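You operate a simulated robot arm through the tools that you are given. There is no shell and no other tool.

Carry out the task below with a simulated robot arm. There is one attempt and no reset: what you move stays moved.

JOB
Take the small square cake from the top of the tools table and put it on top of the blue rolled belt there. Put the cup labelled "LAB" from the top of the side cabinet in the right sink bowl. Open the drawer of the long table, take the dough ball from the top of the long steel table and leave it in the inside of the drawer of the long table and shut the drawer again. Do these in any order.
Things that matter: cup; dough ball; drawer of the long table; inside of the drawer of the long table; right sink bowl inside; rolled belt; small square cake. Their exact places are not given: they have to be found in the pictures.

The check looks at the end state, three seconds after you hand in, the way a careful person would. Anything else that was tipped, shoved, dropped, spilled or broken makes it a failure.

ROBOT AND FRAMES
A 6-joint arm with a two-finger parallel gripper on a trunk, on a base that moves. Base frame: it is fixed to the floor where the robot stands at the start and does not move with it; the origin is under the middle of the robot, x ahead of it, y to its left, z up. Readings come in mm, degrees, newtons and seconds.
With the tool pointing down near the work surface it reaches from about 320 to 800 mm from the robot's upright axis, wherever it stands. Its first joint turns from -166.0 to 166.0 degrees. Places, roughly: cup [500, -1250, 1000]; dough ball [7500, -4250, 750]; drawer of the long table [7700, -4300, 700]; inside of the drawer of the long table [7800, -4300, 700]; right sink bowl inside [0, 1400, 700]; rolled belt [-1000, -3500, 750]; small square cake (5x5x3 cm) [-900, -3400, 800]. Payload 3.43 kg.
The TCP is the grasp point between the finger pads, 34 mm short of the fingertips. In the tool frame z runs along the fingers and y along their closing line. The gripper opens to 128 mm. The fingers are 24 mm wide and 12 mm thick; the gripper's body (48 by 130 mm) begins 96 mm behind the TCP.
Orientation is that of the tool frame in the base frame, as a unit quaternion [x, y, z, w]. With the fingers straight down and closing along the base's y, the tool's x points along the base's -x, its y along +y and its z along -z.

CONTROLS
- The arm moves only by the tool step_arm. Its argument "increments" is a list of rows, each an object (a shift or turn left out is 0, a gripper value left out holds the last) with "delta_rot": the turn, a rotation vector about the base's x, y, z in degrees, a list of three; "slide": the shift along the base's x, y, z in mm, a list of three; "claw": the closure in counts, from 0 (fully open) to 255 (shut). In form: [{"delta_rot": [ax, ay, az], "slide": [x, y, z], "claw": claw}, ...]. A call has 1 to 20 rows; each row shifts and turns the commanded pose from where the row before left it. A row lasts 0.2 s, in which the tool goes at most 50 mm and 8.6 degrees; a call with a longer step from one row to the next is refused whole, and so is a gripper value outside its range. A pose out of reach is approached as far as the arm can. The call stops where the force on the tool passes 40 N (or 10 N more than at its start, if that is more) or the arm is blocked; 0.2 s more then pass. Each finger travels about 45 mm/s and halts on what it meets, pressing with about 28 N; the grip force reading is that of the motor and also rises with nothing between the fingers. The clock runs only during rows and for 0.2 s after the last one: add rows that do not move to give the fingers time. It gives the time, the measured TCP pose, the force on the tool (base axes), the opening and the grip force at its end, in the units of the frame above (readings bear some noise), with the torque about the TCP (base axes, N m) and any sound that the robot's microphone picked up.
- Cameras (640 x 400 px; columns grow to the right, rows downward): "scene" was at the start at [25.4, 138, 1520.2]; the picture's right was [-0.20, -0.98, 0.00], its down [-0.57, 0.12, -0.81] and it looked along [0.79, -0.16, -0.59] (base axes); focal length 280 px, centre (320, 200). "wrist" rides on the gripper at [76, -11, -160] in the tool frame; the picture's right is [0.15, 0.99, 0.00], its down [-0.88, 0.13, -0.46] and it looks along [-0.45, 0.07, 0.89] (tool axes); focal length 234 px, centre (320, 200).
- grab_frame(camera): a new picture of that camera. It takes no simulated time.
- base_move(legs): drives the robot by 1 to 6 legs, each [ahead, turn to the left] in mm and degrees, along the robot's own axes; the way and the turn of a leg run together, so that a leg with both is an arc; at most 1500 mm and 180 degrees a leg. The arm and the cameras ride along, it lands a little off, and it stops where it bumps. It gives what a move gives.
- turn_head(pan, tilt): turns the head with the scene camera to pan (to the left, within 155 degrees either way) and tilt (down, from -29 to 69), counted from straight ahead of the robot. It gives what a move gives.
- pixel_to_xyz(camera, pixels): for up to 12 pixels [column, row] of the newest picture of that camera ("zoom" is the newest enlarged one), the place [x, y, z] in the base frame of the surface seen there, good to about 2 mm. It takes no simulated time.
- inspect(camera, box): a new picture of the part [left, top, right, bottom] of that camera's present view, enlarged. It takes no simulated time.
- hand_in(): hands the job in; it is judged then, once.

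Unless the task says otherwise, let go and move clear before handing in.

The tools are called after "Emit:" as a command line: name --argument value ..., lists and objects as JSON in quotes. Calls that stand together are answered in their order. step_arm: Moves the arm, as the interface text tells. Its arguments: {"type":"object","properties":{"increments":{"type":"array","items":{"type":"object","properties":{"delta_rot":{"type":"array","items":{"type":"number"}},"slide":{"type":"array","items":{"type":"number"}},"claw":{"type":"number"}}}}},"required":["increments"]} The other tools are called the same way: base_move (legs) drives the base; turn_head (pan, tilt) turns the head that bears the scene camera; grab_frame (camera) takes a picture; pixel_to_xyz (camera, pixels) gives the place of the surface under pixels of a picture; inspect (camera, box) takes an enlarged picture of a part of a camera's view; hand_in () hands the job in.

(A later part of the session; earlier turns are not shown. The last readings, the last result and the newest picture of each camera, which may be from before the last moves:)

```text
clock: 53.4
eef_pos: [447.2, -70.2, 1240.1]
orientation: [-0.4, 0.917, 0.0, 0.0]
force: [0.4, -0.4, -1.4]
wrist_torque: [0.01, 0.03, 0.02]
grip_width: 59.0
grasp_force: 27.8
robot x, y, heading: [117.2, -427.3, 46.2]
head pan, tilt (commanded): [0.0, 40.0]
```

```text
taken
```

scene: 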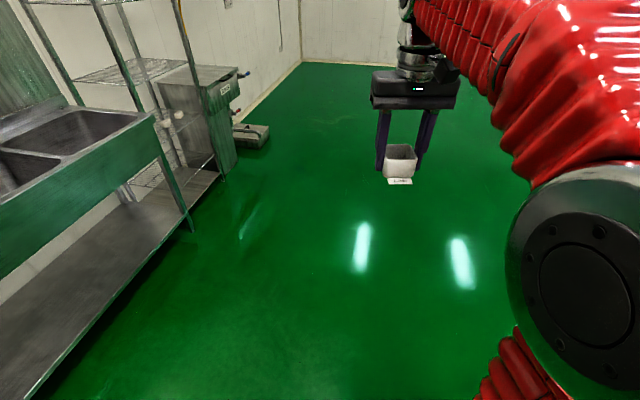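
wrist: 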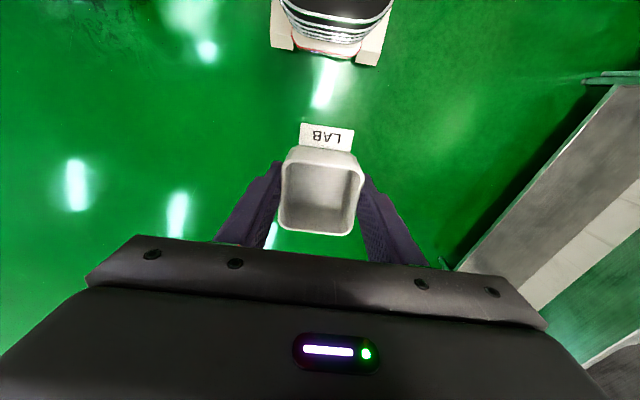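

The turn stopped at heading 46° because something blocked the base; the cup is still held (59 mm). I'll look behind with the head to find the obstacle.

Emit:
turn_head --pan 150 --tilt 45

Emit:
grab_frame --camera "scene"

Emit:
turn_head --pan -150 --tilt 45

Emit:
grab_frame --camera "scene"

```text
clock: 55.7
eef_pos: [447.9, -69.1, 1241.5]
orientation: [-0.4, 0.916, 0.001, 0.0]
force: [-0.3, 0.3, -1.0]
wrist_torque: [0.01, -0.01, -0.02]
grip_width: 59.0
grasp_force: 28.1
robot x, y, heading: [119.1, -427.9, 46.5]
head pan, tilt (commanded): [150.0, 45.0]
```

```text
taken
```

scene: 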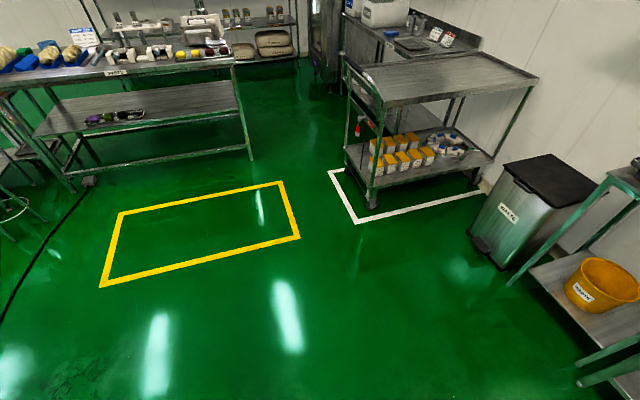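

```text
clock: 59.8
eef_pos: [446.9, -70.7, 1241.7]
orientation: [-0.4, 0.917, -0.001, 0.001]
force: [0.4, 0.1, -0.5]
wrist_torque: [-0.02, -0.03, 0.01]
grip_width: 59.0
grasp_force: 27.9
robot x, y, heading: [120.0, -426.5, 46.6]
head pan, tilt (commanded): [-150.0, 45.0]
```

```text
taken
```

scene: 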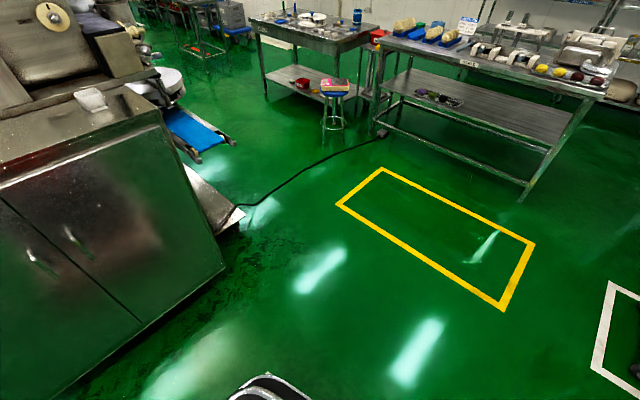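

At the bottom edge (270, 388) part of the robot's own rear shows, near the cabinet front. I'll measure those points.

Emit:
pixel_to_xyz --camera "scene" --pixels '[[270, 388], [300, 395], [240, 395], [225, 268], [100, 345], [45, 392], [237, 213], [500, 310], [600, 370], [190, 160], [270, 375], [330, 105]]'

Emit:
turn_head --pan -150 --tilt 69

Emit:
grab_frame --camera "scene"

```text
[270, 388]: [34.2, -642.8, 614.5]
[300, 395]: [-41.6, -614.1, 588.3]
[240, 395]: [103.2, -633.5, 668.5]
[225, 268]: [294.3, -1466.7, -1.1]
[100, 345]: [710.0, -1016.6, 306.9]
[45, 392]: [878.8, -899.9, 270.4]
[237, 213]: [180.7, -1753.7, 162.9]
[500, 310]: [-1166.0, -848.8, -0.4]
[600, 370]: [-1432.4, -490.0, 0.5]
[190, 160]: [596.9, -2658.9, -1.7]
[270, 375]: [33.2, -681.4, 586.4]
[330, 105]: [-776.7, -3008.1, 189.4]
```

```text
clock: 60.7
eef_pos: [447.9, -69.7, 1241.2]
orientation: [-0.399, 0.917, 0.0, -0.001]
force: [-0.4, 1.8, -0.9]
wrist_torque: [-0.01, -0.03, 0.01]
grip_width: 58.9
grasp_force: 27.7
robot x, y, heading: [124.2, -430.3, 46.4]
head pan, tilt (commanded): [-150.0, 68.8]
```

```text
taken
```

scene: 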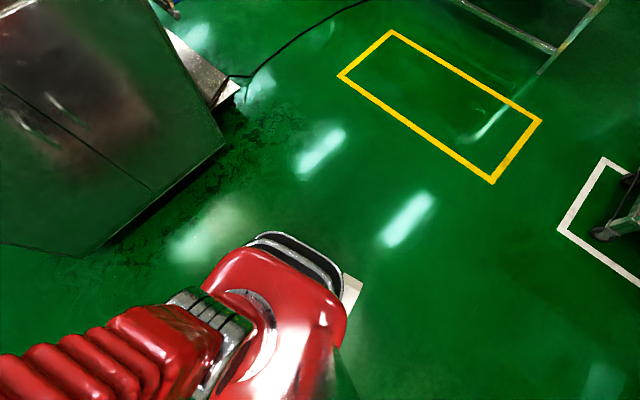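

The rear is clear in this view. The base drifted toward its right, so I'll check its left side and front close in.

Emit:
turn_head --pan 80 --tilt 60

Emit:
grab_frame --camera "scene"

Emit:
turn_head --pan -70 --tilt 60

Emit:
grab_frame --camera "scene"

```text
clock: 64.0
eef_pos: [447.1, -70.5, 1241.1]
orientation: [-0.4, 0.917, 0.0, 0.0]
force: [-0.6, 0.9, -0.3]
wrist_torque: [-0.01, 0.01, -0.01]
grip_width: 59.0
grasp_force: 28.4
robot x, y, heading: [117.6, -428.5, 46.6]
head pan, tilt (commanded): [80.0, 60.0]
```

```text
taken
```

scene: 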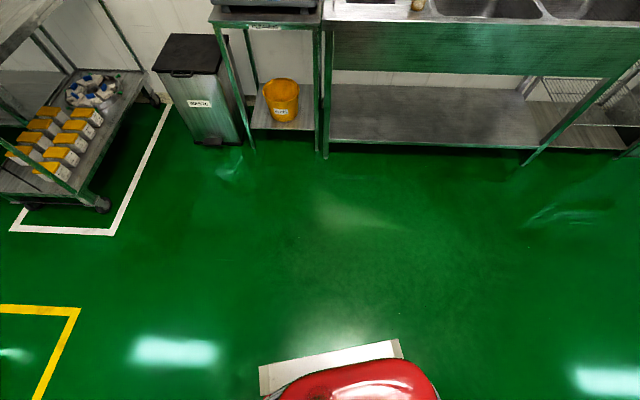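

```text
clock: 66.3
eef_pos: [447.8, -70.6, 1242.1]
orientation: [-0.399, 0.917, 0.001, 0.0]
force: [0.4, -0.2, -0.7]
wrist_torque: [0.01, -0.03, 0.02]
grip_width: 59.1
grasp_force: 27.7
robot x, y, heading: [115.3, -423.6, 46.4]
head pan, tilt (commanded): [-70.0, 60.0]
```

```text
taken
```

scene: 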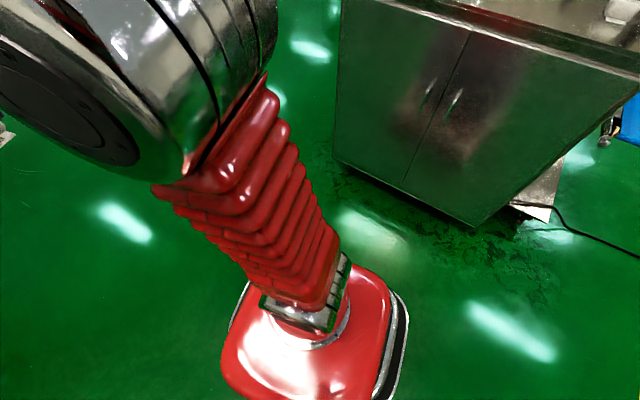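

Nothing is near the base on either side. I try to finish the turn in a smaller step and check.

Emit:
base_move --legs '[[0, 43.5]]'

```text
clock: 69.5
eef_pos: [113.5, 58.9, 1240.2]
orientation: [0.709, -0.705, 0.0, 0.001]
force: [0.6, -0.2, 0.1]
wrist_torque: [0.02, 0.05, 0.0]
grip_width: 58.9
grasp_force: 27.9
robot x, y, heading: [143.2, -427.0, 90.0]
head pan, tilt (commanded): [-70.0, 60.0]
```

The turn completed to heading 90° with the cup held (58.9 mm); TCP is at x 113.5, in line with the right bowl. I drive ahead 850 mm and look.

Emit:
base_move --legs '[[850, 0]]'

Emit:
turn_head --pan 0 --tilt 45

Emit:
grab_frame --camera "scene"

Emit:
grab_frame --camera "wrist"

```text
clock: 75.3
eef_pos: [80.7, 896.5, 1241.2]
orientation: [0.723, -0.691, 0.0, -0.001]
force: [0.6, -0.5, -0.9]
wrist_torque: [0.03, 0.02, 0.0]
grip_width: 58.9
grasp_force: 27.7
robot x, y, heading: [133.3, 414.5, 92.0]
head pan, tilt (commanded): [-70.0, 60.0]
```

```text
clock: 76.7
eef_pos: [81.1, 896.1, 1241.7]
orientation: [0.723, -0.691, 0.0, -0.001]
force: [0.0, -0.1, 0.0]
wrist_torque: [0.01, 0.02, -0.01]
grip_width: 58.8
grasp_force: 27.5
robot x, y, heading: [132.2, 411.0, 92.2]
head pan, tilt (commanded): [0.0, 45.0]
```

```text
taken
```

scene: 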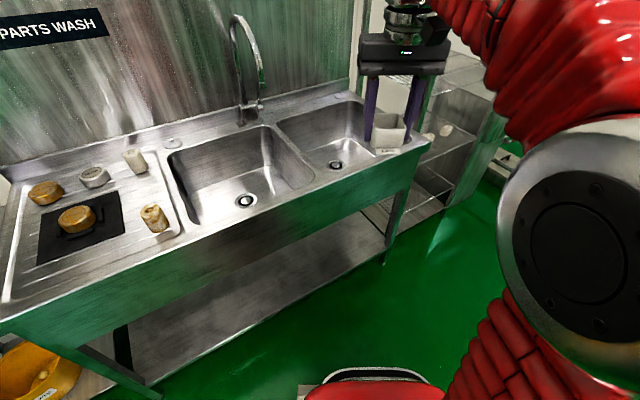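

```text
taken
```

wrist: 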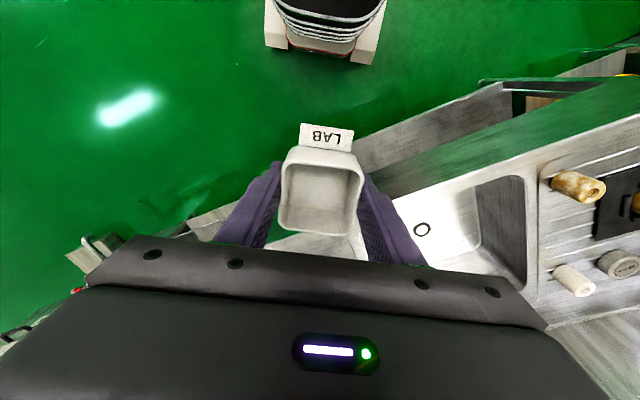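

The sink runs obliquely in this view, so I measure its front edge and the right bowl's corners and floor before the final approach.

Emit:
pixel_to_xyz --camera "scene" --pixels '[[160, 265], [300, 200], [415, 150], [427, 143], [318, 182], [275, 128], [345, 97], [345, 150], [325, 160], [333, 168], [310, 150], [360, 165]]'

Emit:
inspect --camera "scene" --box '[240, 60, 440, 200]'

```text
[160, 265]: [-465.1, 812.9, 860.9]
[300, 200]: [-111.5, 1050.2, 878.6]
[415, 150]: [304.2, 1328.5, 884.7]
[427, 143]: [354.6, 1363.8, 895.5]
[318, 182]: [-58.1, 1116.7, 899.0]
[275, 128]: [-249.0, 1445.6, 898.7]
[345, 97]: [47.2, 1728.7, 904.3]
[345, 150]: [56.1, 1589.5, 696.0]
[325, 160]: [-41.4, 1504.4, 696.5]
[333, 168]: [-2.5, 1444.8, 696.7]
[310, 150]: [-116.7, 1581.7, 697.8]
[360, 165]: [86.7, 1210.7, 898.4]
```

```text
2.86 times, centred on (340, 130) of scene
```

zoom: 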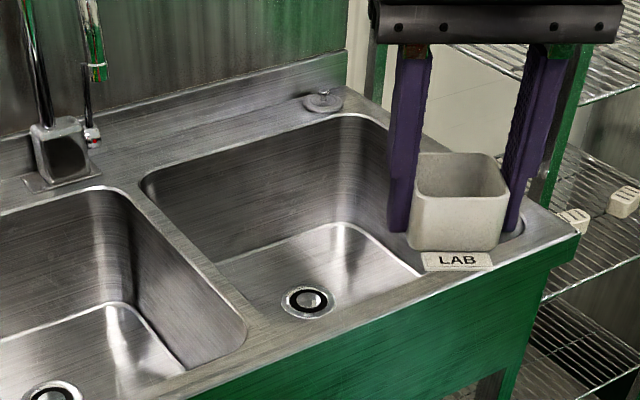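

The sink is turned about 33.8°, like the cabinet. I'll measure the right bowl's rim corners and floor edges in the zoom.

Emit:
pixel_to_xyz --camera "zoom" --pixels '[[146, 183], [200, 150], [350, 115], [385, 130], [262, 322], [248, 340], [350, 290], [215, 262], [345, 225], [418, 272], [308, 300], [545, 225]]'

```text
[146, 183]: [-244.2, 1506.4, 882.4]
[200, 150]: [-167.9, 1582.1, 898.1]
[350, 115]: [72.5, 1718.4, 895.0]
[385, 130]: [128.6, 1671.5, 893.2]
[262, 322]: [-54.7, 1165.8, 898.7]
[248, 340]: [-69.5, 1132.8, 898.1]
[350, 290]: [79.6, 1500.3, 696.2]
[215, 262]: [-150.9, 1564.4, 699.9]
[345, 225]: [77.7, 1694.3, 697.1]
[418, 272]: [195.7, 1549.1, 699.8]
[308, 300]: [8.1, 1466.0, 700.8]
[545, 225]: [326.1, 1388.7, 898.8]
```

In sink-aligned axes the right bowl spans roughly 410 x 415 mm with its centre near (26, 1450) and the floor at z ≈ 697. I'll move sideways along the sink at a safe distance, then face it squarely (heading ~123.5°).

Emit:
base_move --legs '[[0, -66.5], [517, 0]]'

```text
clock: 84.8
eef_pos: [1021.4, 846.1, 1242.7]
orientation: [-0.213, 0.977, 0.0, -0.001]
force: [-0.7, -0.6, 0.4]
wrist_torque: [0.02, -0.01, -0.05]
grip_width: 59.1
grasp_force: 27.9
robot x, y, heading: [584.5, 638.4, 23.9]
head pan, tilt (commanded): [0.0, 45.0]
```

The robot is now at (584, 638), beside the bowl in sink axes, with the cup held. I turn left to face the sink.

Emit:
base_move --legs '[[0, 99.6]]'

Emit:
grab_frame --camera "scene"

Emit:
grab_frame --camera "wrist"

```text
clock: 91.2
eef_pos: [294.4, 1029.5, 1243.9]
orientation: [0.89, -0.456, 0.001, 0.001]
force: [0.4, 0.2, -0.4]
wrist_torque: [-0.01, 0.02, -0.02]
grip_width: 58.8
grasp_force: 27.7
robot x, y, heading: [630.1, 670.7, 124.2]
head pan, tilt (commanded): [0.0, 45.0]
stopped in leg 1: the robot was blocked; the commanded pose is now the measured one
```

```text
taken
```

scene: 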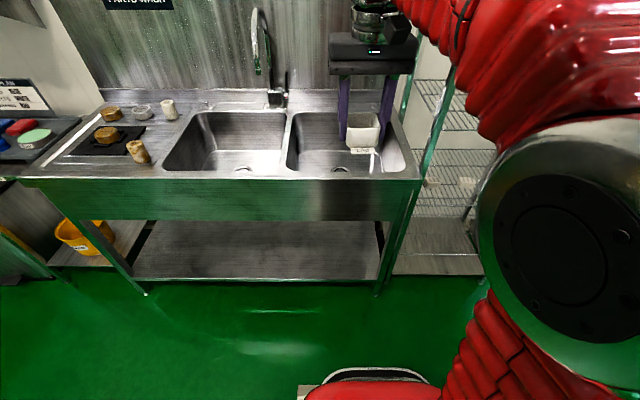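

```text
taken
```

wrist: 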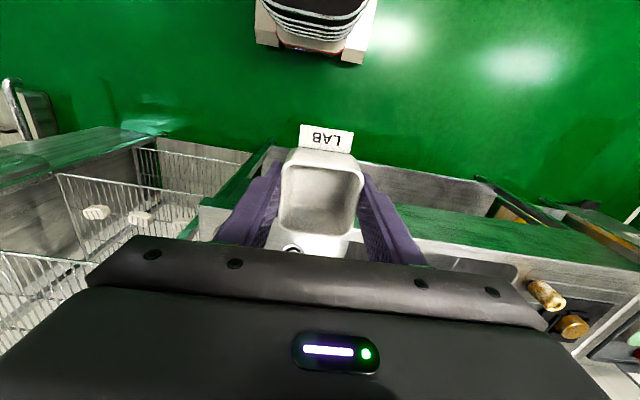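

The robot faces the sink (heading 124°), with the TCP at about the bowl's mid-line. I drive ahead 280 mm, leaving clearance between base and sink front.

Emit:
base_move --legs '[[280, 0]]'

Emit:
grab_frame --camera "scene"

Emit:
grab_frame --camera "wrist"

```text
clock: 93.6
eef_pos: [135.6, 1266.6, 1242.5]
orientation: [0.889, -0.458, 0.0, 0.0]
force: [-0.2, 0.6, -0.1]
wrist_torque: [0.02, 0.0, -0.01]
grip_width: 58.7
grasp_force: 28.1
robot x, y, heading: [474.1, 905.7, 123.7]
head pan, tilt (commanded): [0.0, 45.0]
```

```text
taken
```

scene: 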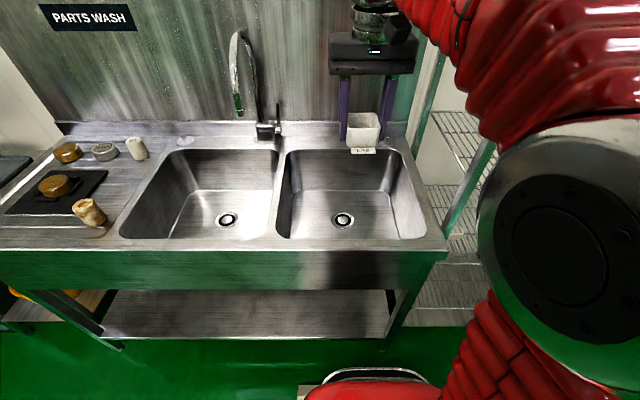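

```text
taken
```

wrist: 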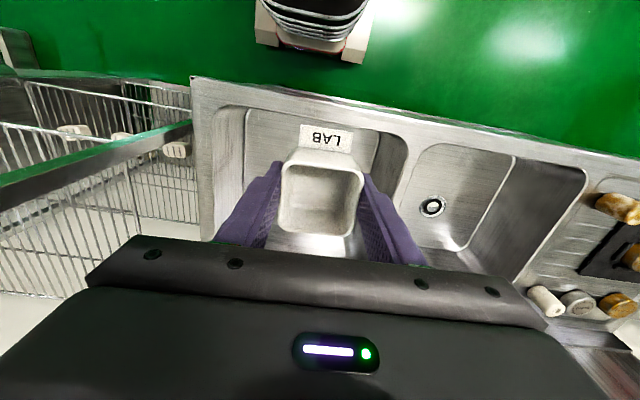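

Now the right bowl is directly ahead, framed by (280, 150)–(425, 238) with the drain at (343, 220). I'll measure its corners from here.

Emit:
pixel_to_xyz --camera "scene" --pixels '[[278, 238], [425, 236], [288, 152], [392, 152], [300, 235], [405, 235], [300, 195], [395, 195], [343, 220], [350, 205], [380, 225], [350, 246]]'

```text
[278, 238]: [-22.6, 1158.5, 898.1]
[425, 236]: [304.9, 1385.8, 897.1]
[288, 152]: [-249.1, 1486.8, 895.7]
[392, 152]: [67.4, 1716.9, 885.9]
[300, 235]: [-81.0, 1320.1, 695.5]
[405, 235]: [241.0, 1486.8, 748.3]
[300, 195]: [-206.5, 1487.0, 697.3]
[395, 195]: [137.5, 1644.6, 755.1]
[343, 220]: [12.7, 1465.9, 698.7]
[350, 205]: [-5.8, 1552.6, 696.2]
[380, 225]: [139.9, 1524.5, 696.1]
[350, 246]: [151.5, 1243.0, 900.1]
```

The bowl spans u 620–1020, w 980–1395 (sink axes), drain at its middle. I lower the cup gently above the front rim first, then extend over a spot right of the drain.

Emit:
step_arm --increments '[{"slide": [0, 0, -3]}, {"slide": [0, 0, -6]}, {"slide": [0, 0, -9]}, {"slide": [0, 0, -12]}, {"slide": [0, 0, -12]}, {"slide": [0, 0, -12]}, {"slide": [0, 0, -12]}, {"slide": [0, 0, -12]}, {"slide": [0, 0, -12]}, {"slide": [0, 0, -12]}, {"slide": [0, 0, -12]}, {"slide": [0, 0, -12]}, {"slide": [0, 0, -12]}, {"slide": [0, 0, -12]}, {"slide": [0, 0, -12]}, {"slide": [0, 0, -9]}, {"slide": [0, 0, -6]}, {"slide": [0, 0, -3]}, {}]'

Emit:
step_arm --increments '[{"slide": [-0.4, 3, 0]}, {"slide": [-0.8, 6, 0]}, {"slide": [-1.2, 9, 0]}, {"slide": [-1.5, 11.5, 0]}, {"slide": [-1.6, 12, 0]}, {"slide": [-1.6, 12, 0]}, {"slide": [-1.6, 12, 0]}, {"slide": [-1.6, 12, 0]}, {"slide": [-1.6, 12, 0]}, {"slide": [-1.6, 12, 0]}, {"slide": [-1.6, 12, 0]}, {"slide": [-1.6, 12, 0]}, {"slide": [-1.6, 12, 0]}, {"slide": [-1.5, 12, 0]}, {"slide": [-1.3, 11, 0]}, {"slide": [-1.0, 9, 0]}, {"slide": [-0.6, 5.6, 0]}, {}]'

Emit:
grab_frame --camera "scene"

Emit:
grab_frame --camera "wrist"

```text
clock: 97.6
eef_pos: [137.7, 1267.9, 1062.9]
orientation: [0.889, -0.458, 0.0, 0.0]
force: [0.2, -0.4, 0.2]
wrist_torque: [0.02, 0.02, 0.01]
grip_width: 59.1
grasp_force: 27.9
robot x, y, heading: [476.1, 908.7, 124.1]
head pan, tilt (commanded): [0.0, 45.0]
```

```text
clock: 101.4
eef_pos: [114.3, 1441.0, 1064.4]
orientation: [0.889, -0.458, 0.0, 0.0]
force: [0.1, 0.9, -1.5]
wrist_torque: [-0.03, 0.0, -0.02]
grip_width: 58.9
grasp_force: 27.9
robot x, y, heading: [476.3, 906.3, 123.9]
head pan, tilt (commanded): [0.0, 45.0]
```

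```text
taken
```

scene: 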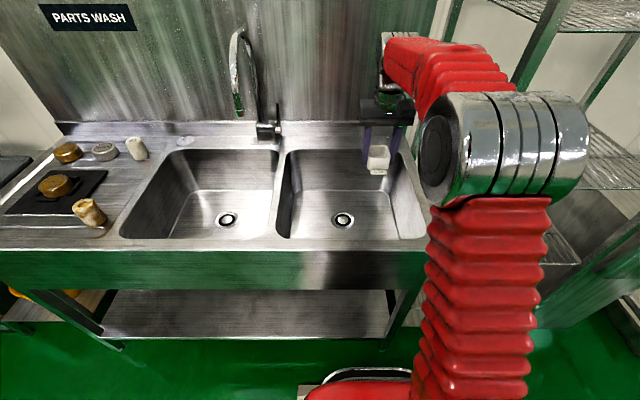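

```text
taken
```

wrist: 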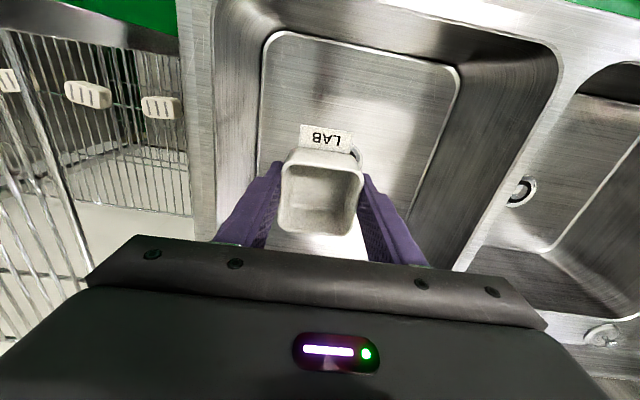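

The cup is over the bowl's right half (TCP u 891, w 1139). Before lowering, I check the elbow's distance from the rack at right.

Emit:
pixel_to_xyz --camera "scene" --pixels '[[580, 150], [560, 110], [500, 150], [600, 255], [550, 60], [625, 60], [450, 60], [395, 60], [375, 155], [500, 300], [585, 275], [400, 100]]'

```text
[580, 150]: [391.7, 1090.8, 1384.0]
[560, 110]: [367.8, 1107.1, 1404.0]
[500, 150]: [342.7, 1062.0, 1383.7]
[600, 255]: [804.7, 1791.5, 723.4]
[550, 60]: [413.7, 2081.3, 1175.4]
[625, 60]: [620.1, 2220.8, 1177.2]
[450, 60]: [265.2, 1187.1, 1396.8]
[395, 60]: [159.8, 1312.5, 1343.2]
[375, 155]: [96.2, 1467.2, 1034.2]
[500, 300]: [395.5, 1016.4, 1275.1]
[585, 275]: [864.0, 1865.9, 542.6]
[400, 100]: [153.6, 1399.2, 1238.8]
```

Plenty of room around the elbow. I lower the cup into the bowl in two gentle stages.

Emit:
step_arm --increments '[{"slide": [0, 0, -3]}, {"slide": [0, 0, -6]}, {"slide": [0, 0, -9]}, {"slide": [0, 0, -12]}, {"slide": [0, 0, -12]}, {"slide": [0, 0, -12]}, {"slide": [0, 0, -12]}, {"slide": [0, 0, -12]}, {"slide": [0, 0, -12]}, {"slide": [0, 0, -12]}, {"slide": [0, 0, -12]}, {"slide": [0, 0, -12]}, {"slide": [0, 0, -12]}, {"slide": [0, 0, -12]}, {"slide": [0, 0, -12]}, {"slide": [0, 0, -9]}, {"slide": [0, 0, -6]}, {"slide": [0, 0, -3]}, {}]'

Emit:
grab_frame --camera "wrist"

Emit:
grab_frame --camera "scene"

```text
clock: 105.4
eef_pos: [112.8, 1442.8, 885.9]
orientation: [0.889, -0.458, 0.001, 0.0]
force: [0.0, 0.3, -1.3]
wrist_torque: [0.01, -0.02, -0.02]
grip_width: 59.2
grasp_force: 27.6
robot x, y, heading: [471.8, 910.5, 124.0]
head pan, tilt (commanded): [0.0, 45.0]
```

```text
taken
```

wrist: 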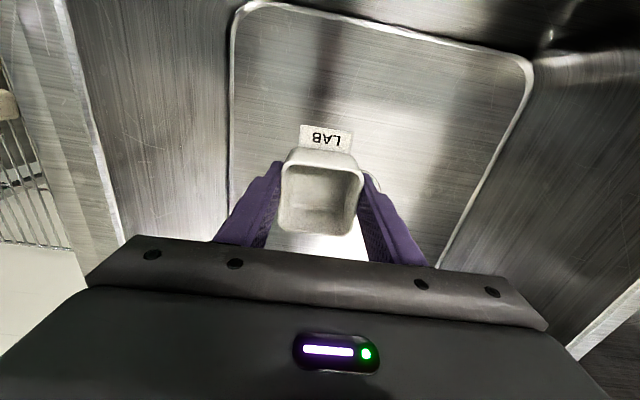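

```text
taken
```

scene: 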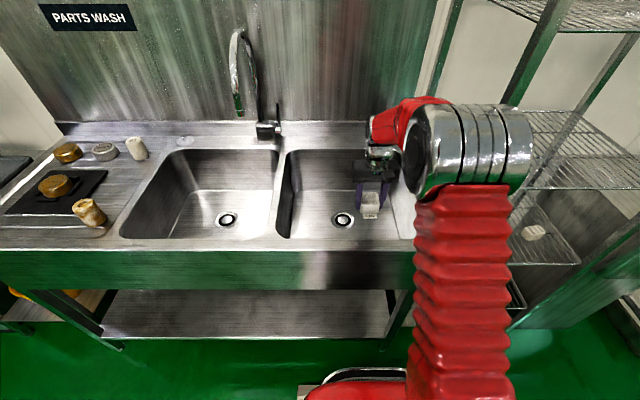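

The cup sits at z ≈ 847 (bottom), inside the bowl outline, all held. I lower another 95 mm and check clearances of the forearm with the rim.

Emit:
step_arm --increments '[{"slide": [0, 0, -3]}, {"slide": [0, 0, -6]}, {"slide": [0, 0, -9]}, {"slide": [0, 0, -10]}, {"slide": [0, 0, -10]}, {"slide": [0, 0, -10]}, {"slide": [0, 0, -10]}, {"slide": [0, 0, -10]}, {"slide": [0, 0, -10]}, {"slide": [0, 0, -9]}, {"slide": [0, 0, -6]}, {"slide": [0, 0, -3]}, {}]'

Emit:
grab_frame --camera "scene"

Emit:
grab_frame --camera "wrist"

Emit:
pixel_to_xyz --camera "scene" --pixels '[[440, 110], [420, 120], [400, 130], [385, 150], [480, 150], [440, 185], [415, 165], [390, 160], [370, 205], [465, 250]]'

```text
clock: 108.2
eef_pos: [112.8, 1442.4, 787.4]
orientation: [0.889, -0.458, 0.001, 0.001]
force: [-0.5, 0.7, -0.4]
wrist_torque: [0.0, 0.01, 0.01]
grip_width: 58.6
grasp_force: 28.2
robot x, y, heading: [468.0, 906.1, 123.9]
head pan, tilt (commanded): [0.0, 45.0]
```

```text
taken
```

scene: 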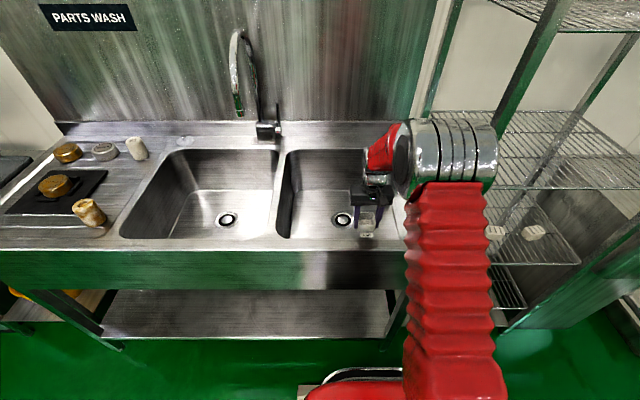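

```text
taken
```

wrist: 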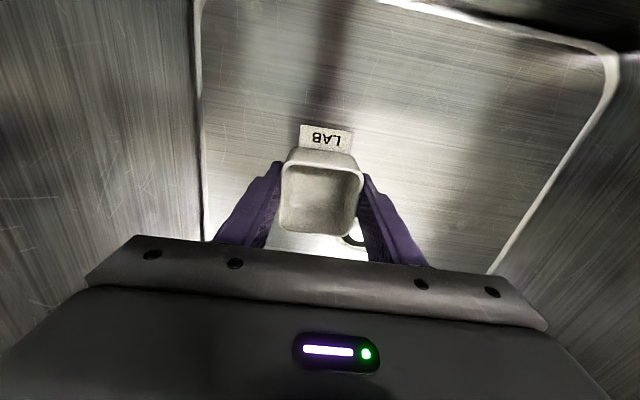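

```text
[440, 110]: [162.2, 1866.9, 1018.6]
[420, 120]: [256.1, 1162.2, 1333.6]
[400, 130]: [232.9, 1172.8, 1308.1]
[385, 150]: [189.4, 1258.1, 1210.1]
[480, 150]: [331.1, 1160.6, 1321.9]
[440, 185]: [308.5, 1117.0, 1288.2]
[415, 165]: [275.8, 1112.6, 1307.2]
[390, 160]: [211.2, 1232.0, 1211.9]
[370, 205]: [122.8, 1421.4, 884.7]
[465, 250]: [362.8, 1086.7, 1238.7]
```

Clearances are ample (elbow at z ≈ 1320). I lower the remaining distance and touch down gently.

Emit:
step_arm --increments '[{"slide": [0, 0, -4]}, {"slide": [0, 0, -7]}, {"slide": [0, 0, -8]}, {"slide": [0, 0, -8]}, {"slide": [0, 0, -7]}, {"slide": [0, 0, -5]}, {"slide": [0, 0, -4]}, {"slide": [0, 0, -3]}, {"slide": [0, 0, -2]}, {"slide": [0, 0, -1]}, {}]'

Emit:
inspect --camera "wrist" --box '[220, 80, 430, 270]'

```text
clock: 110.6
eef_pos: [113.4, 1440.4, 738.5]
orientation: [0.889, -0.459, 0.001, 0.0]
force: [-0.3, -0.5, -0.2]
wrist_torque: [0.01, 0.02, 0.0]
grip_width: 58.9
grasp_force: 28.1
robot x, y, heading: [470.7, 909.2, 124.1]
head pan, tilt (commanded): [0.0, 45.0]
```

```text
2.11 times, centred on (325, 175) of wrist
```

zoom: 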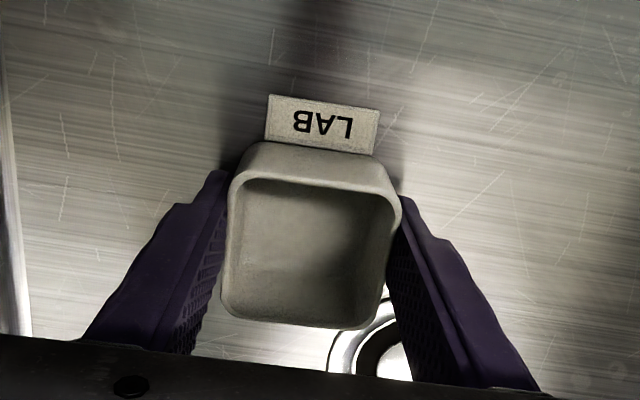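

The cup is nearly down, with the drain just beyond it at zoom (370, 350). I'll measure the tag against the bowl floor to see the remaining gap.

Emit:
pixel_to_xyz --camera "zoom" --pixels '[[320, 125], [320, 85], [250, 110], [420, 120], [310, 190], [310, 322], [350, 375], [300, 350], [160, 150], [450, 200]]'

```text
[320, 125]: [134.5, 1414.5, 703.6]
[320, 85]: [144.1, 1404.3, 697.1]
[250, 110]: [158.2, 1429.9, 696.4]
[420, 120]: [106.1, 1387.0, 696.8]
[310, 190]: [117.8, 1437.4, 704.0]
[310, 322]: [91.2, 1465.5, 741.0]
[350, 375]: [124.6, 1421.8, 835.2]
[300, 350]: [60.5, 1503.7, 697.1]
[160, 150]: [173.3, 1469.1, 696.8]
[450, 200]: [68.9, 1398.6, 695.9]
```

The tag top is at z 703.6 against a floor at 696.8, so about 3–4 mm remain. I step down 1 mm at a time.

Emit:
step_arm --increments '[{"slide": [0, 0, -1]}, {"slide": [0, 0, -1]}, {"slide": [0, 0, -0.7]}, {}]'

```text
clock: 111.6
eef_pos: [111.6, 1441.1, 735.5]
orientation: [0.889, -0.458, 0.0, -0.001]
force: [0.7, 0.3, 0.8]
wrist_torque: [0.02, 0.03, -0.01]
grip_width: 59.0
grasp_force: 28.0
robot x, y, heading: [473.4, 908.4, 123.7]
head pan, tilt (commanded): [0.0, 45.0]
```

No contact force yet but the gap is within a millimetre or so. I open gently to release the cup.

Emit:
step_arm --increments '[{"claw": 130}, {}, {"claw": 120}, {}, {"claw": 80}, {}, {}, {}]'

Emit:
inspect --camera "wrist" --box '[200, 80, 450, 270]'

```text
clock: 113.4
eef_pos: [112.5, 1441.1, 735.4]
orientation: [0.889, -0.458, 0.001, 0.0]
force: [-0.8, -0.4, 0.0]
wrist_torque: [0.01, -0.03, 0.03]
grip_width: 87.7
grasp_force: 0.1
robot x, y, heading: [470.4, 908.4, 123.8]
head pan, tilt (commanded): [0.0, 45.0]
```

```text
2.11 times, centred on (325, 175) of wrist
```

zoom: 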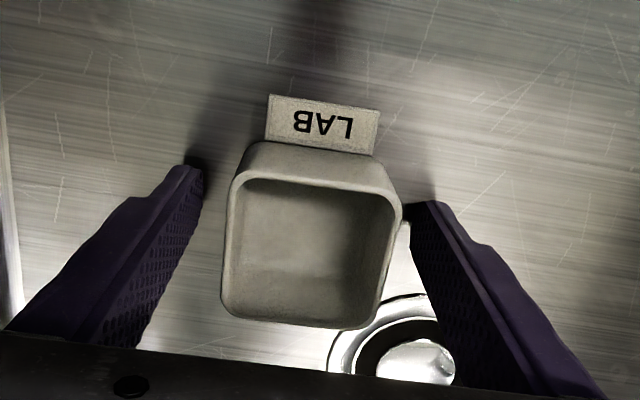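

The cup stands free and upright in the bowl, fingers open at 87.7 mm. I lift the arm straight up and retract it.

Emit:
step_arm --increments '[{"slide": [0, 0, 10]}, {"slide": [0, 0, 20]}, {"slide": [0, 0, 35]}, {"slide": [0, 0, 45]}, {"slide": [0, 0, 45]}, {"slide": [0, 0, 45]}, {"slide": [0, 0, 45]}, {"slide": [0, 0, 45]}, {"slide": [0, 0, 40]}, {}]'

Emit:
grab_frame --camera "wrist"

Emit:
step_arm --increments '[{"slide": [5, -35, 0], "claw": 0}, {"slide": [5, -35, 0]}, {"slide": [5, -35, 10]}, {"slide": [5, -35, 30]}, {"slide": [3, -35, 40]}, {"slide": [0, 0, 45]}, {"slide": [0, 0, 45]}, {}]'

Emit:
grab_frame --camera "scene"

```text
clock: 115.6
eef_pos: [114.4, 1443.0, 1062.6]
orientation: [0.889, -0.458, 0.0, 0.0]
force: [0.5, 0.5, -0.2]
wrist_torque: [0.01, 0.0, 0.04]
grip_width: 87.9
grasp_force: 0.1
robot x, y, heading: [471.4, 909.0, 124.1]
head pan, tilt (commanded): [0.0, 45.0]
```

```text
taken
```

wrist: 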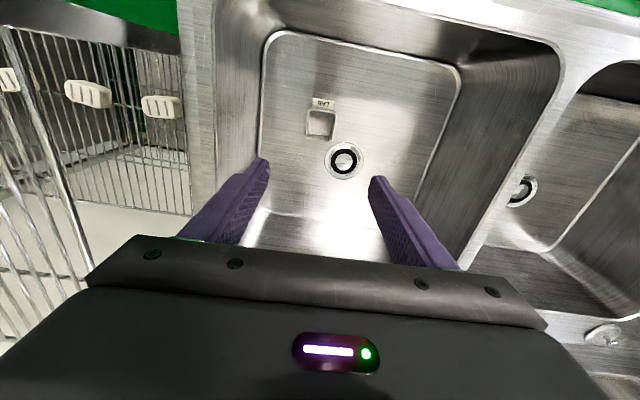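

```text
refused: row 5 steps farther than a row can; nothing moved
```

```text
taken
```

scene: 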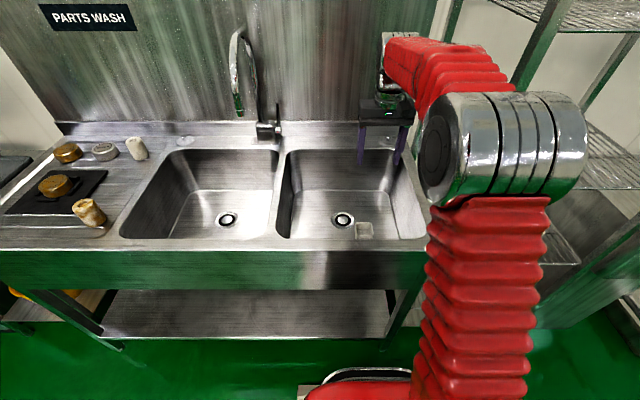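

The picture confirms the cup upright beside the drain in the right bowl at (365, 230). One row was over-long and refused; I redo the retraction with smaller rows.

Emit:
step_arm --increments '[{"slide": [5, -30, 0], "claw": 0}, {"slide": [5, -30, 10]}, {"slide": [5, -30, 20]}, {"slide": [5, -30, 20]}, {"slide": [3, -30, 25]}, {"slide": [3, -25, 35]}, {"slide": [0, 0, 45]}, {"slide": [0, 0, 25]}, {}]'

Emit:
inspect --camera "scene" --box '[270, 130, 440, 260]'

```text
clock: 117.6
eef_pos: [139.0, 1267.3, 1246.5]
orientation: [0.889, -0.458, 0.001, 0.0]
force: [0.6, -0.3, -0.3]
wrist_torque: [0.01, 0.0, 0.06]
grip_width: 128.1
grasp_force: 0.0
robot x, y, heading: [472.7, 908.3, 123.8]
head pan, tilt (commanded): [0.0, 45.0]
```

```text
3.08 times, centred on (355, 195) of scene
```

zoom: 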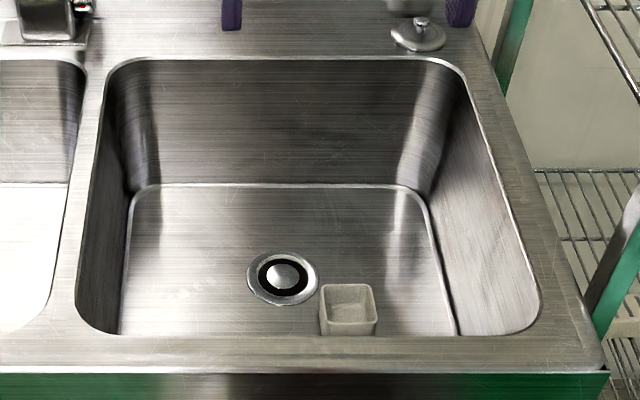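

The cup rests well in the right bowl. Now I back off from the sink and turn toward the tools table in two smaller turns.

Emit:
base_move --legs '[[-320, 0], [0, 53], [0, 52]]'

Emit:
turn_head --pan 0 --tilt 30

Emit:
grab_frame --camera "scene"

```text
clock: 126.5
eef_pos: [364.5, 251.8, 1246.3]
orientation: [0.92, 0.393, 0.0, 0.0]
force: [0.8, 0.7, 0.0]
wrist_torque: [-0.01, -0.02, 0.02]
grip_width: 127.9
grasp_force: 0.1
robot x, y, heading: [614.4, 692.3, -136.5]
head pan, tilt (commanded): [0.0, 45.0]
stopped in leg 3: the robot was blocked; the commanded pose is now the measured one
```

```text
clock: 127.2
eef_pos: [364.5, 253.5, 1248.9]
orientation: [0.92, 0.393, 0.0, 0.0]
force: [-0.7, 0.2, -0.2]
wrist_torque: [-0.02, 0.01, 0.0]
grip_width: 128.0
grasp_force: 0.1
robot x, y, heading: [609.2, 691.2, -136.5]
head pan, tilt (commanded): [0.0, 30.0]
```

```text
taken
```

scene: 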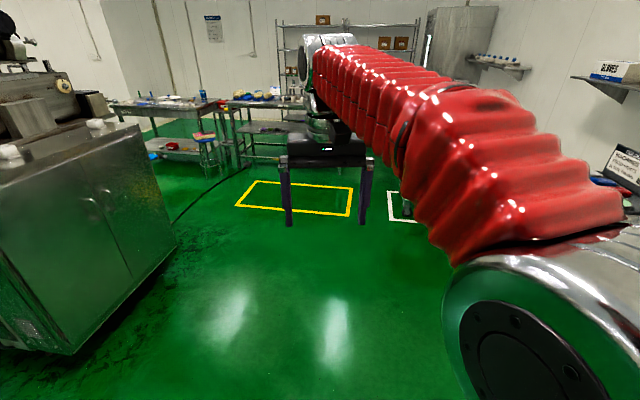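

The floor ahead toward the yellow tape is clear. I turn slightly and drive ahead in stages.

Emit:
base_move --legs '[[0, 6], [1200, 0]]'

Emit:
grab_frame --camera "scene"

```text
clock: 135.8
eef_pos: [-398.1, -659.2, 1248.4]
orientation: [0.905, 0.425, 0.0, 0.0]
force: [0.6, 0.4, 0.2]
wrist_torque: [0.02, -0.02, -0.01]
grip_width: 127.8
grasp_force: 0.0
robot x, y, heading: [-184.1, -206.8, -132.5]
head pan, tilt (commanded): [0.0, 30.0]
```

```text
taken
```

scene: 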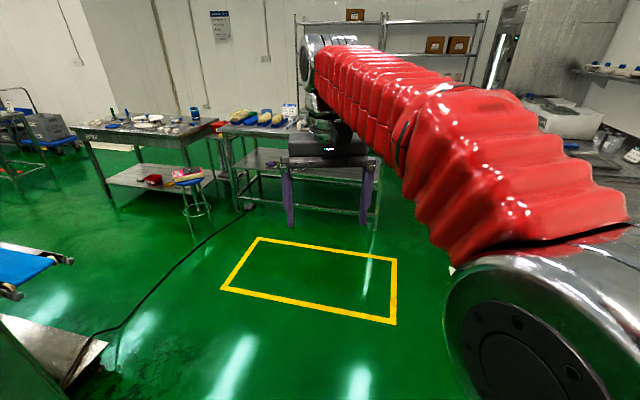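

The way ahead is clear; the conveyor end and a metal sheet are at left, (60, 262) and (100, 350). I'll measure those and the tools table from here.

Emit:
pixel_to_xyz --camera "scene" --pixels '[[68, 262], [15, 295], [105, 345], [190, 232], [210, 210], [77, 128], [218, 125], [245, 205], [112, 205], [380, 225], [185, 180], [240, 128]]'

Emit:
inspect --camera "scene" --box '[60, 80, 300, 230]'

```text
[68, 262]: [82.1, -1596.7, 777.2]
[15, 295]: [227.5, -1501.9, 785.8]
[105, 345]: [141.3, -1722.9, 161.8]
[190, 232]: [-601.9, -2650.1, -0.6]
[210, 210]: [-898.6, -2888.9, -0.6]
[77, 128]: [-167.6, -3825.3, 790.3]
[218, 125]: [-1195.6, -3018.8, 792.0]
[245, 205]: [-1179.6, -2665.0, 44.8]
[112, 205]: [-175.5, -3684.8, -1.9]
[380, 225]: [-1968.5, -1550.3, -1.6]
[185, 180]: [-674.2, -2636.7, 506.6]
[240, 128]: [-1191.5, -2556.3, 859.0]
```

```text
2.67 times, centred on (180, 155) of scene
```

zoom: 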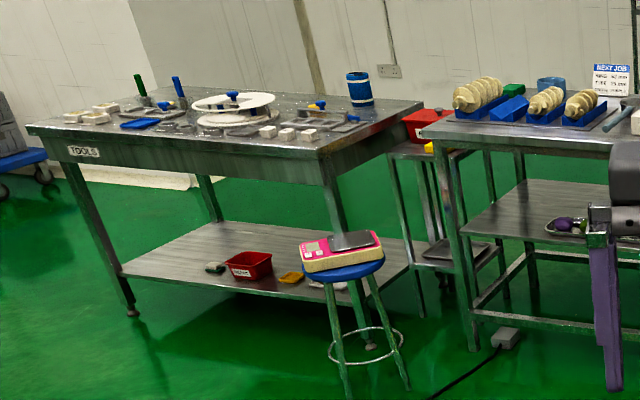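

The TOOLS table shows a blue roll at zoom (360, 88), several whitish blocks at (268–310, 133) and (75–105, 112). I'll measure these.

Emit:
pixel_to_xyz --camera "zoom" --pixels '[[360, 88], [360, 75], [268, 131], [287, 134], [308, 135], [105, 107], [75, 116], [95, 118], [140, 124], [320, 155], [50, 130], [420, 105]]'

```text
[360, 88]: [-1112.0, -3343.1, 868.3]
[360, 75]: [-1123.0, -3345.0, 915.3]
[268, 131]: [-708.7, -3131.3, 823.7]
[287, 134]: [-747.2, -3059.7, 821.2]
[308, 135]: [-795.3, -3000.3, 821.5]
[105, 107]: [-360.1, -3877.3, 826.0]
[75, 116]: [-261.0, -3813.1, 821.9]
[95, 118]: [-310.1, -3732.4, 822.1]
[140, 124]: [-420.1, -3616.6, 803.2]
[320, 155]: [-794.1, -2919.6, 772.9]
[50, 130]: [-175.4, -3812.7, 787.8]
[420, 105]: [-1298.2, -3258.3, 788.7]
```

The tools table is about 620 deep and 1086 long; I need a closer look to tell which item is the rolled belt. I continue along the lane.

Emit:
base_move --legs '[[0, 3], [1050, 0]]'

Emit:
base_move --legs '[[0, 70]]'

Emit:
turn_head --pan -60 --tilt 30

Emit:
grab_frame --camera "scene"

```text
clock: 143.2
eef_pos: [-1062.5, -1467.6, 1248.2]
orientation: [0.9, 0.436, 0.0, 0.0]
force: [0.8, -1.3, -0.1]
wrist_torque: [0.03, 0.01, 0.0]
grip_width: 128.0
grasp_force: 0.0
robot x, y, heading: [-855.0, -1006.9, -130.7]
head pan, tilt (commanded): [0.0, 30.0]
```

```text
clock: 147.9
eef_pos: [-503.8, -1374.0, 1247.2]
orientation: [0.501, 0.865, 0.0, 0.0]
force: [-0.3, 0.2, -0.1]
wrist_torque: [-0.02, -0.02, -0.01]
grip_width: 128.0
grasp_force: 0.1
robot x, y, heading: [-890.6, -1033.9, -62.9]
head pan, tilt (commanded): [0.0, 30.0]
```

```text
clock: 149.2
eef_pos: [-504.5, -1373.7, 1248.7]
orientation: [0.502, 0.865, 0.0, 0.0]
force: [-0.4, 0.4, 0.7]
wrist_torque: [0.01, -0.01, -0.03]
grip_width: 127.6
grasp_force: 0.0
robot x, y, heading: [-891.2, -1033.0, -62.5]
head pan, tilt (commanded): [-60.0, 30.0]
```

```text
taken
```

scene: 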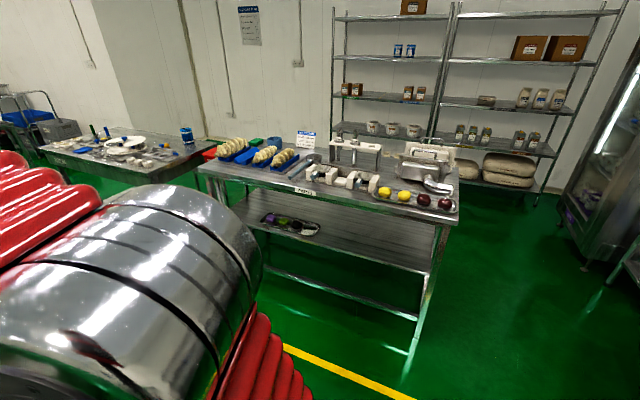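

I see the PARTS table's lane; nothing blocks the path along it. I drive on toward the tools table.

Emit:
base_move --legs '[[0, 2], [1000, 0]]'

Emit:
turn_head --pan -60 --tilt 35

Emit:
grab_frame --camera "scene"

```text
clock: 156.5
eef_pos: [3.0, -2251.8, 1248.4]
orientation: [0.487, 0.874, 0.0, 0.0]
force: [-0.3, -0.2, 0.4]
wrist_torque: [0.0, -0.01, 0.01]
grip_width: 127.9
grasp_force: 0.0
robot x, y, heading: [-394.9, -1923.0, -61.1]
head pan, tilt (commanded): [-60.0, 30.0]
```

```text
clock: 157.1
eef_pos: [2.7, -2252.2, 1249.1]
orientation: [0.486, 0.874, 0.0, 0.0]
force: [0.5, 0.2, 0.0]
wrist_torque: [0.0, -0.03, -0.03]
grip_width: 128.0
grasp_force: 0.0
robot x, y, heading: [-393.7, -1926.6, -61.1]
head pan, tilt (commanded): [-60.0, 35.0]
```

```text
taken
```

scene: 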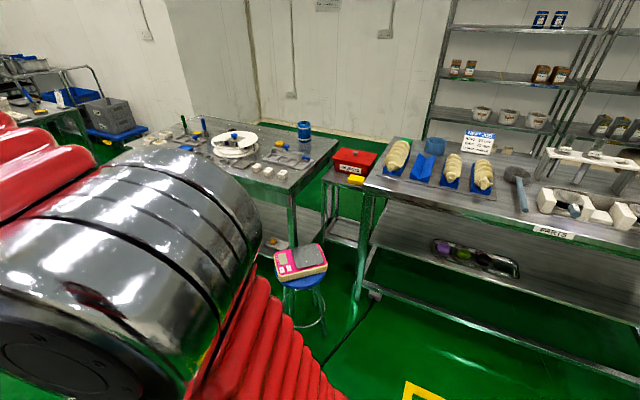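

The tools table is close; the blue roll stands at (304, 130) with whitish blocks at (255–283, 172). I drive the remaining stretch and then face the table.

Emit:
base_move --legs '[[0, 1], [950, 0]]'

Emit:
turn_head --pan -85 --tilt 35

Emit:
grab_frame --camera "scene"

```text
clock: 163.8
eef_pos: [477.7, -3056.1, 1250.2]
orientation: [0.481, 0.877, 0.0, 0.0]
force: [-0.1, -0.1, -0.4]
wrist_torque: [-0.02, 0.01, 0.01]
grip_width: 128.0
grasp_force: 0.1
robot x, y, heading: [68.5, -2736.2, -59.7]
head pan, tilt (commanded): [-60.0, 35.0]
```

```text
clock: 164.7
eef_pos: [477.3, -3056.5, 1248.9]
orientation: [0.481, 0.877, -0.001, 0.0]
force: [-0.5, -0.4, -0.6]
wrist_torque: [-0.01, 0.01, 0.0]
grip_width: 128.0
grasp_force: 0.0
robot x, y, heading: [70.8, -2734.5, -59.9]
head pan, tilt (commanded): [-85.0, 35.0]
```

```text
taken
```

scene: 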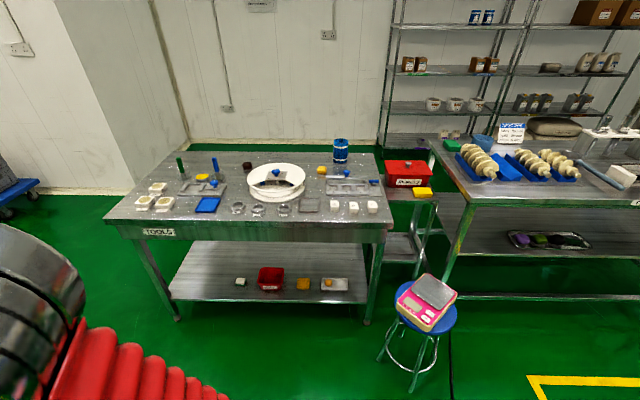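

Now the tools table is in full view. I zoom in on its top.

Emit:
inspect --camera "scene" --box '[100, 130, 400, 240]'

Emit:
inspect --camera "scene" --box '[290, 130, 390, 220]'

Emit:
inspect --camera "scene" --box '[130, 150, 310, 220]'

```text
2.13 times, centred on (250, 185) of scene
```

zoom: 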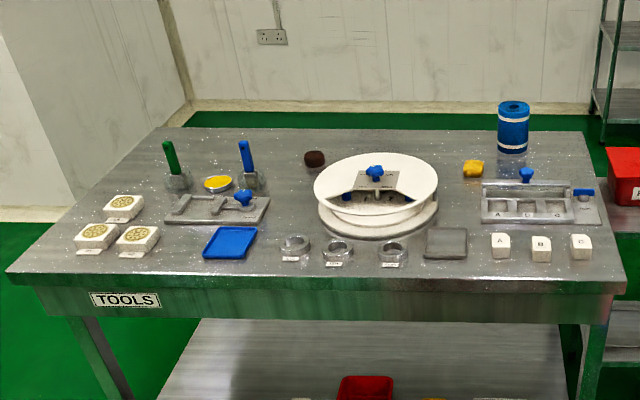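

```text
4.44 times, centred on (340, 175) of scene
```

zoom: 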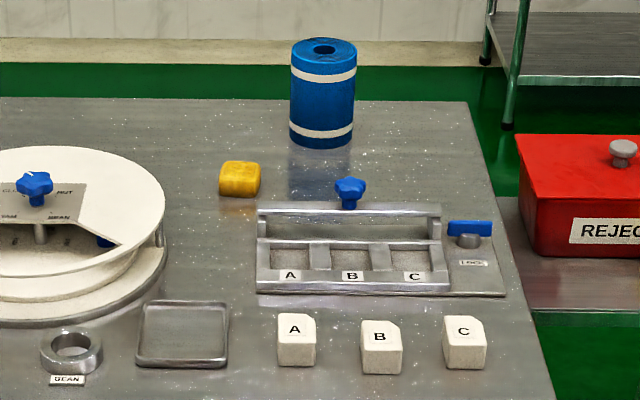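

```text
3.56 times, centred on (220, 185) of scene
```

zoom: 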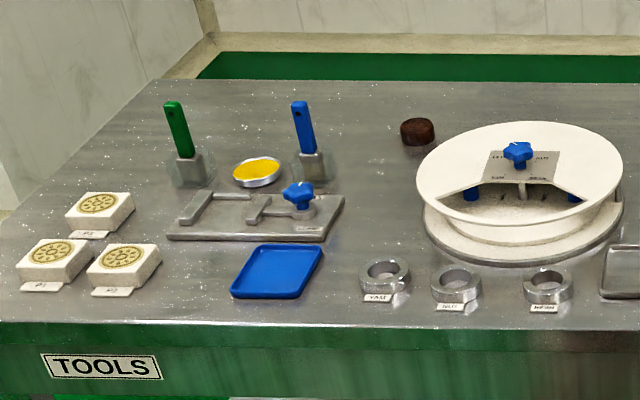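

The blue roll with white bands at (323, 95 in the second zoom) is the rolled belt, and the golden block at (240, 178) fits the small square cake. I'll re-zoom and measure both.

Emit:
inspect --camera "scene" --box '[310, 130, 390, 190]'

Emit:
pixel_to_xyz --camera "zoom" --pixels '[[90, 240], [60, 250], [100, 265], [70, 225], [110, 228], [60, 270], [95, 300], [240, 60], [215, 80], [275, 80], [240, 150], [240, 90]]'

```text
6.67 times, centred on (350, 160) of scene
```

zoom: 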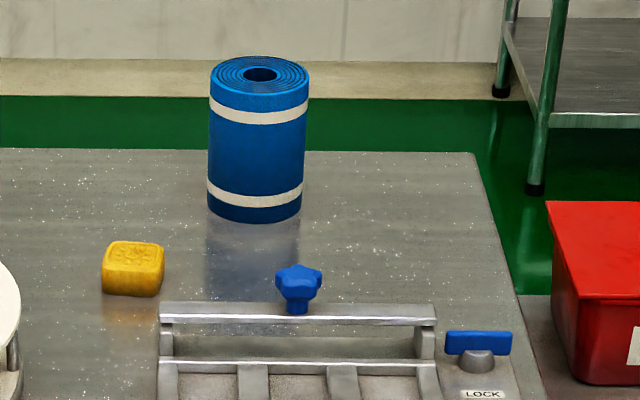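

```text
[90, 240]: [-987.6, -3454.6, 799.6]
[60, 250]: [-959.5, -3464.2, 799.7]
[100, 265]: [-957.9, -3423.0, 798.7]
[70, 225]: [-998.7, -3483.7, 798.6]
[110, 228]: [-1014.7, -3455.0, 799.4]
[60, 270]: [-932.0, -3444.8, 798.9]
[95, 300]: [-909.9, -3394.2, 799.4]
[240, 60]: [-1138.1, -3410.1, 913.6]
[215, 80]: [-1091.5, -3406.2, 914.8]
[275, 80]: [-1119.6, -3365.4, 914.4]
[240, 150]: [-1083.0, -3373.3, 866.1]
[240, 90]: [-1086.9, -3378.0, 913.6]
```

The roll's top is at z ≈ 914. I'll pick pixels on the cake itself and around the roll's top rim.

Emit:
pixel_to_xyz --camera "zoom" --pixels '[[214, 77], [305, 79], [258, 94], [262, 59], [109, 248], [112, 242], [158, 244], [162, 250], [155, 266], [106, 265], [130, 290], [133, 253]]'

```text
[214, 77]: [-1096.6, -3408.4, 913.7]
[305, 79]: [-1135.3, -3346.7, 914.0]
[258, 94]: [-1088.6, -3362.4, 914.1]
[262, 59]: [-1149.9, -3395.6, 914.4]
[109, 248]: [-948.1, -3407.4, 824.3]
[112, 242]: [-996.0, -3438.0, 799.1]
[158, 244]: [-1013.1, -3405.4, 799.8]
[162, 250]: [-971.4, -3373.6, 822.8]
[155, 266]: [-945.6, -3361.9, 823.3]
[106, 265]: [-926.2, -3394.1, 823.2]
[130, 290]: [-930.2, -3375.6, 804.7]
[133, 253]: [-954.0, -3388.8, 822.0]
```

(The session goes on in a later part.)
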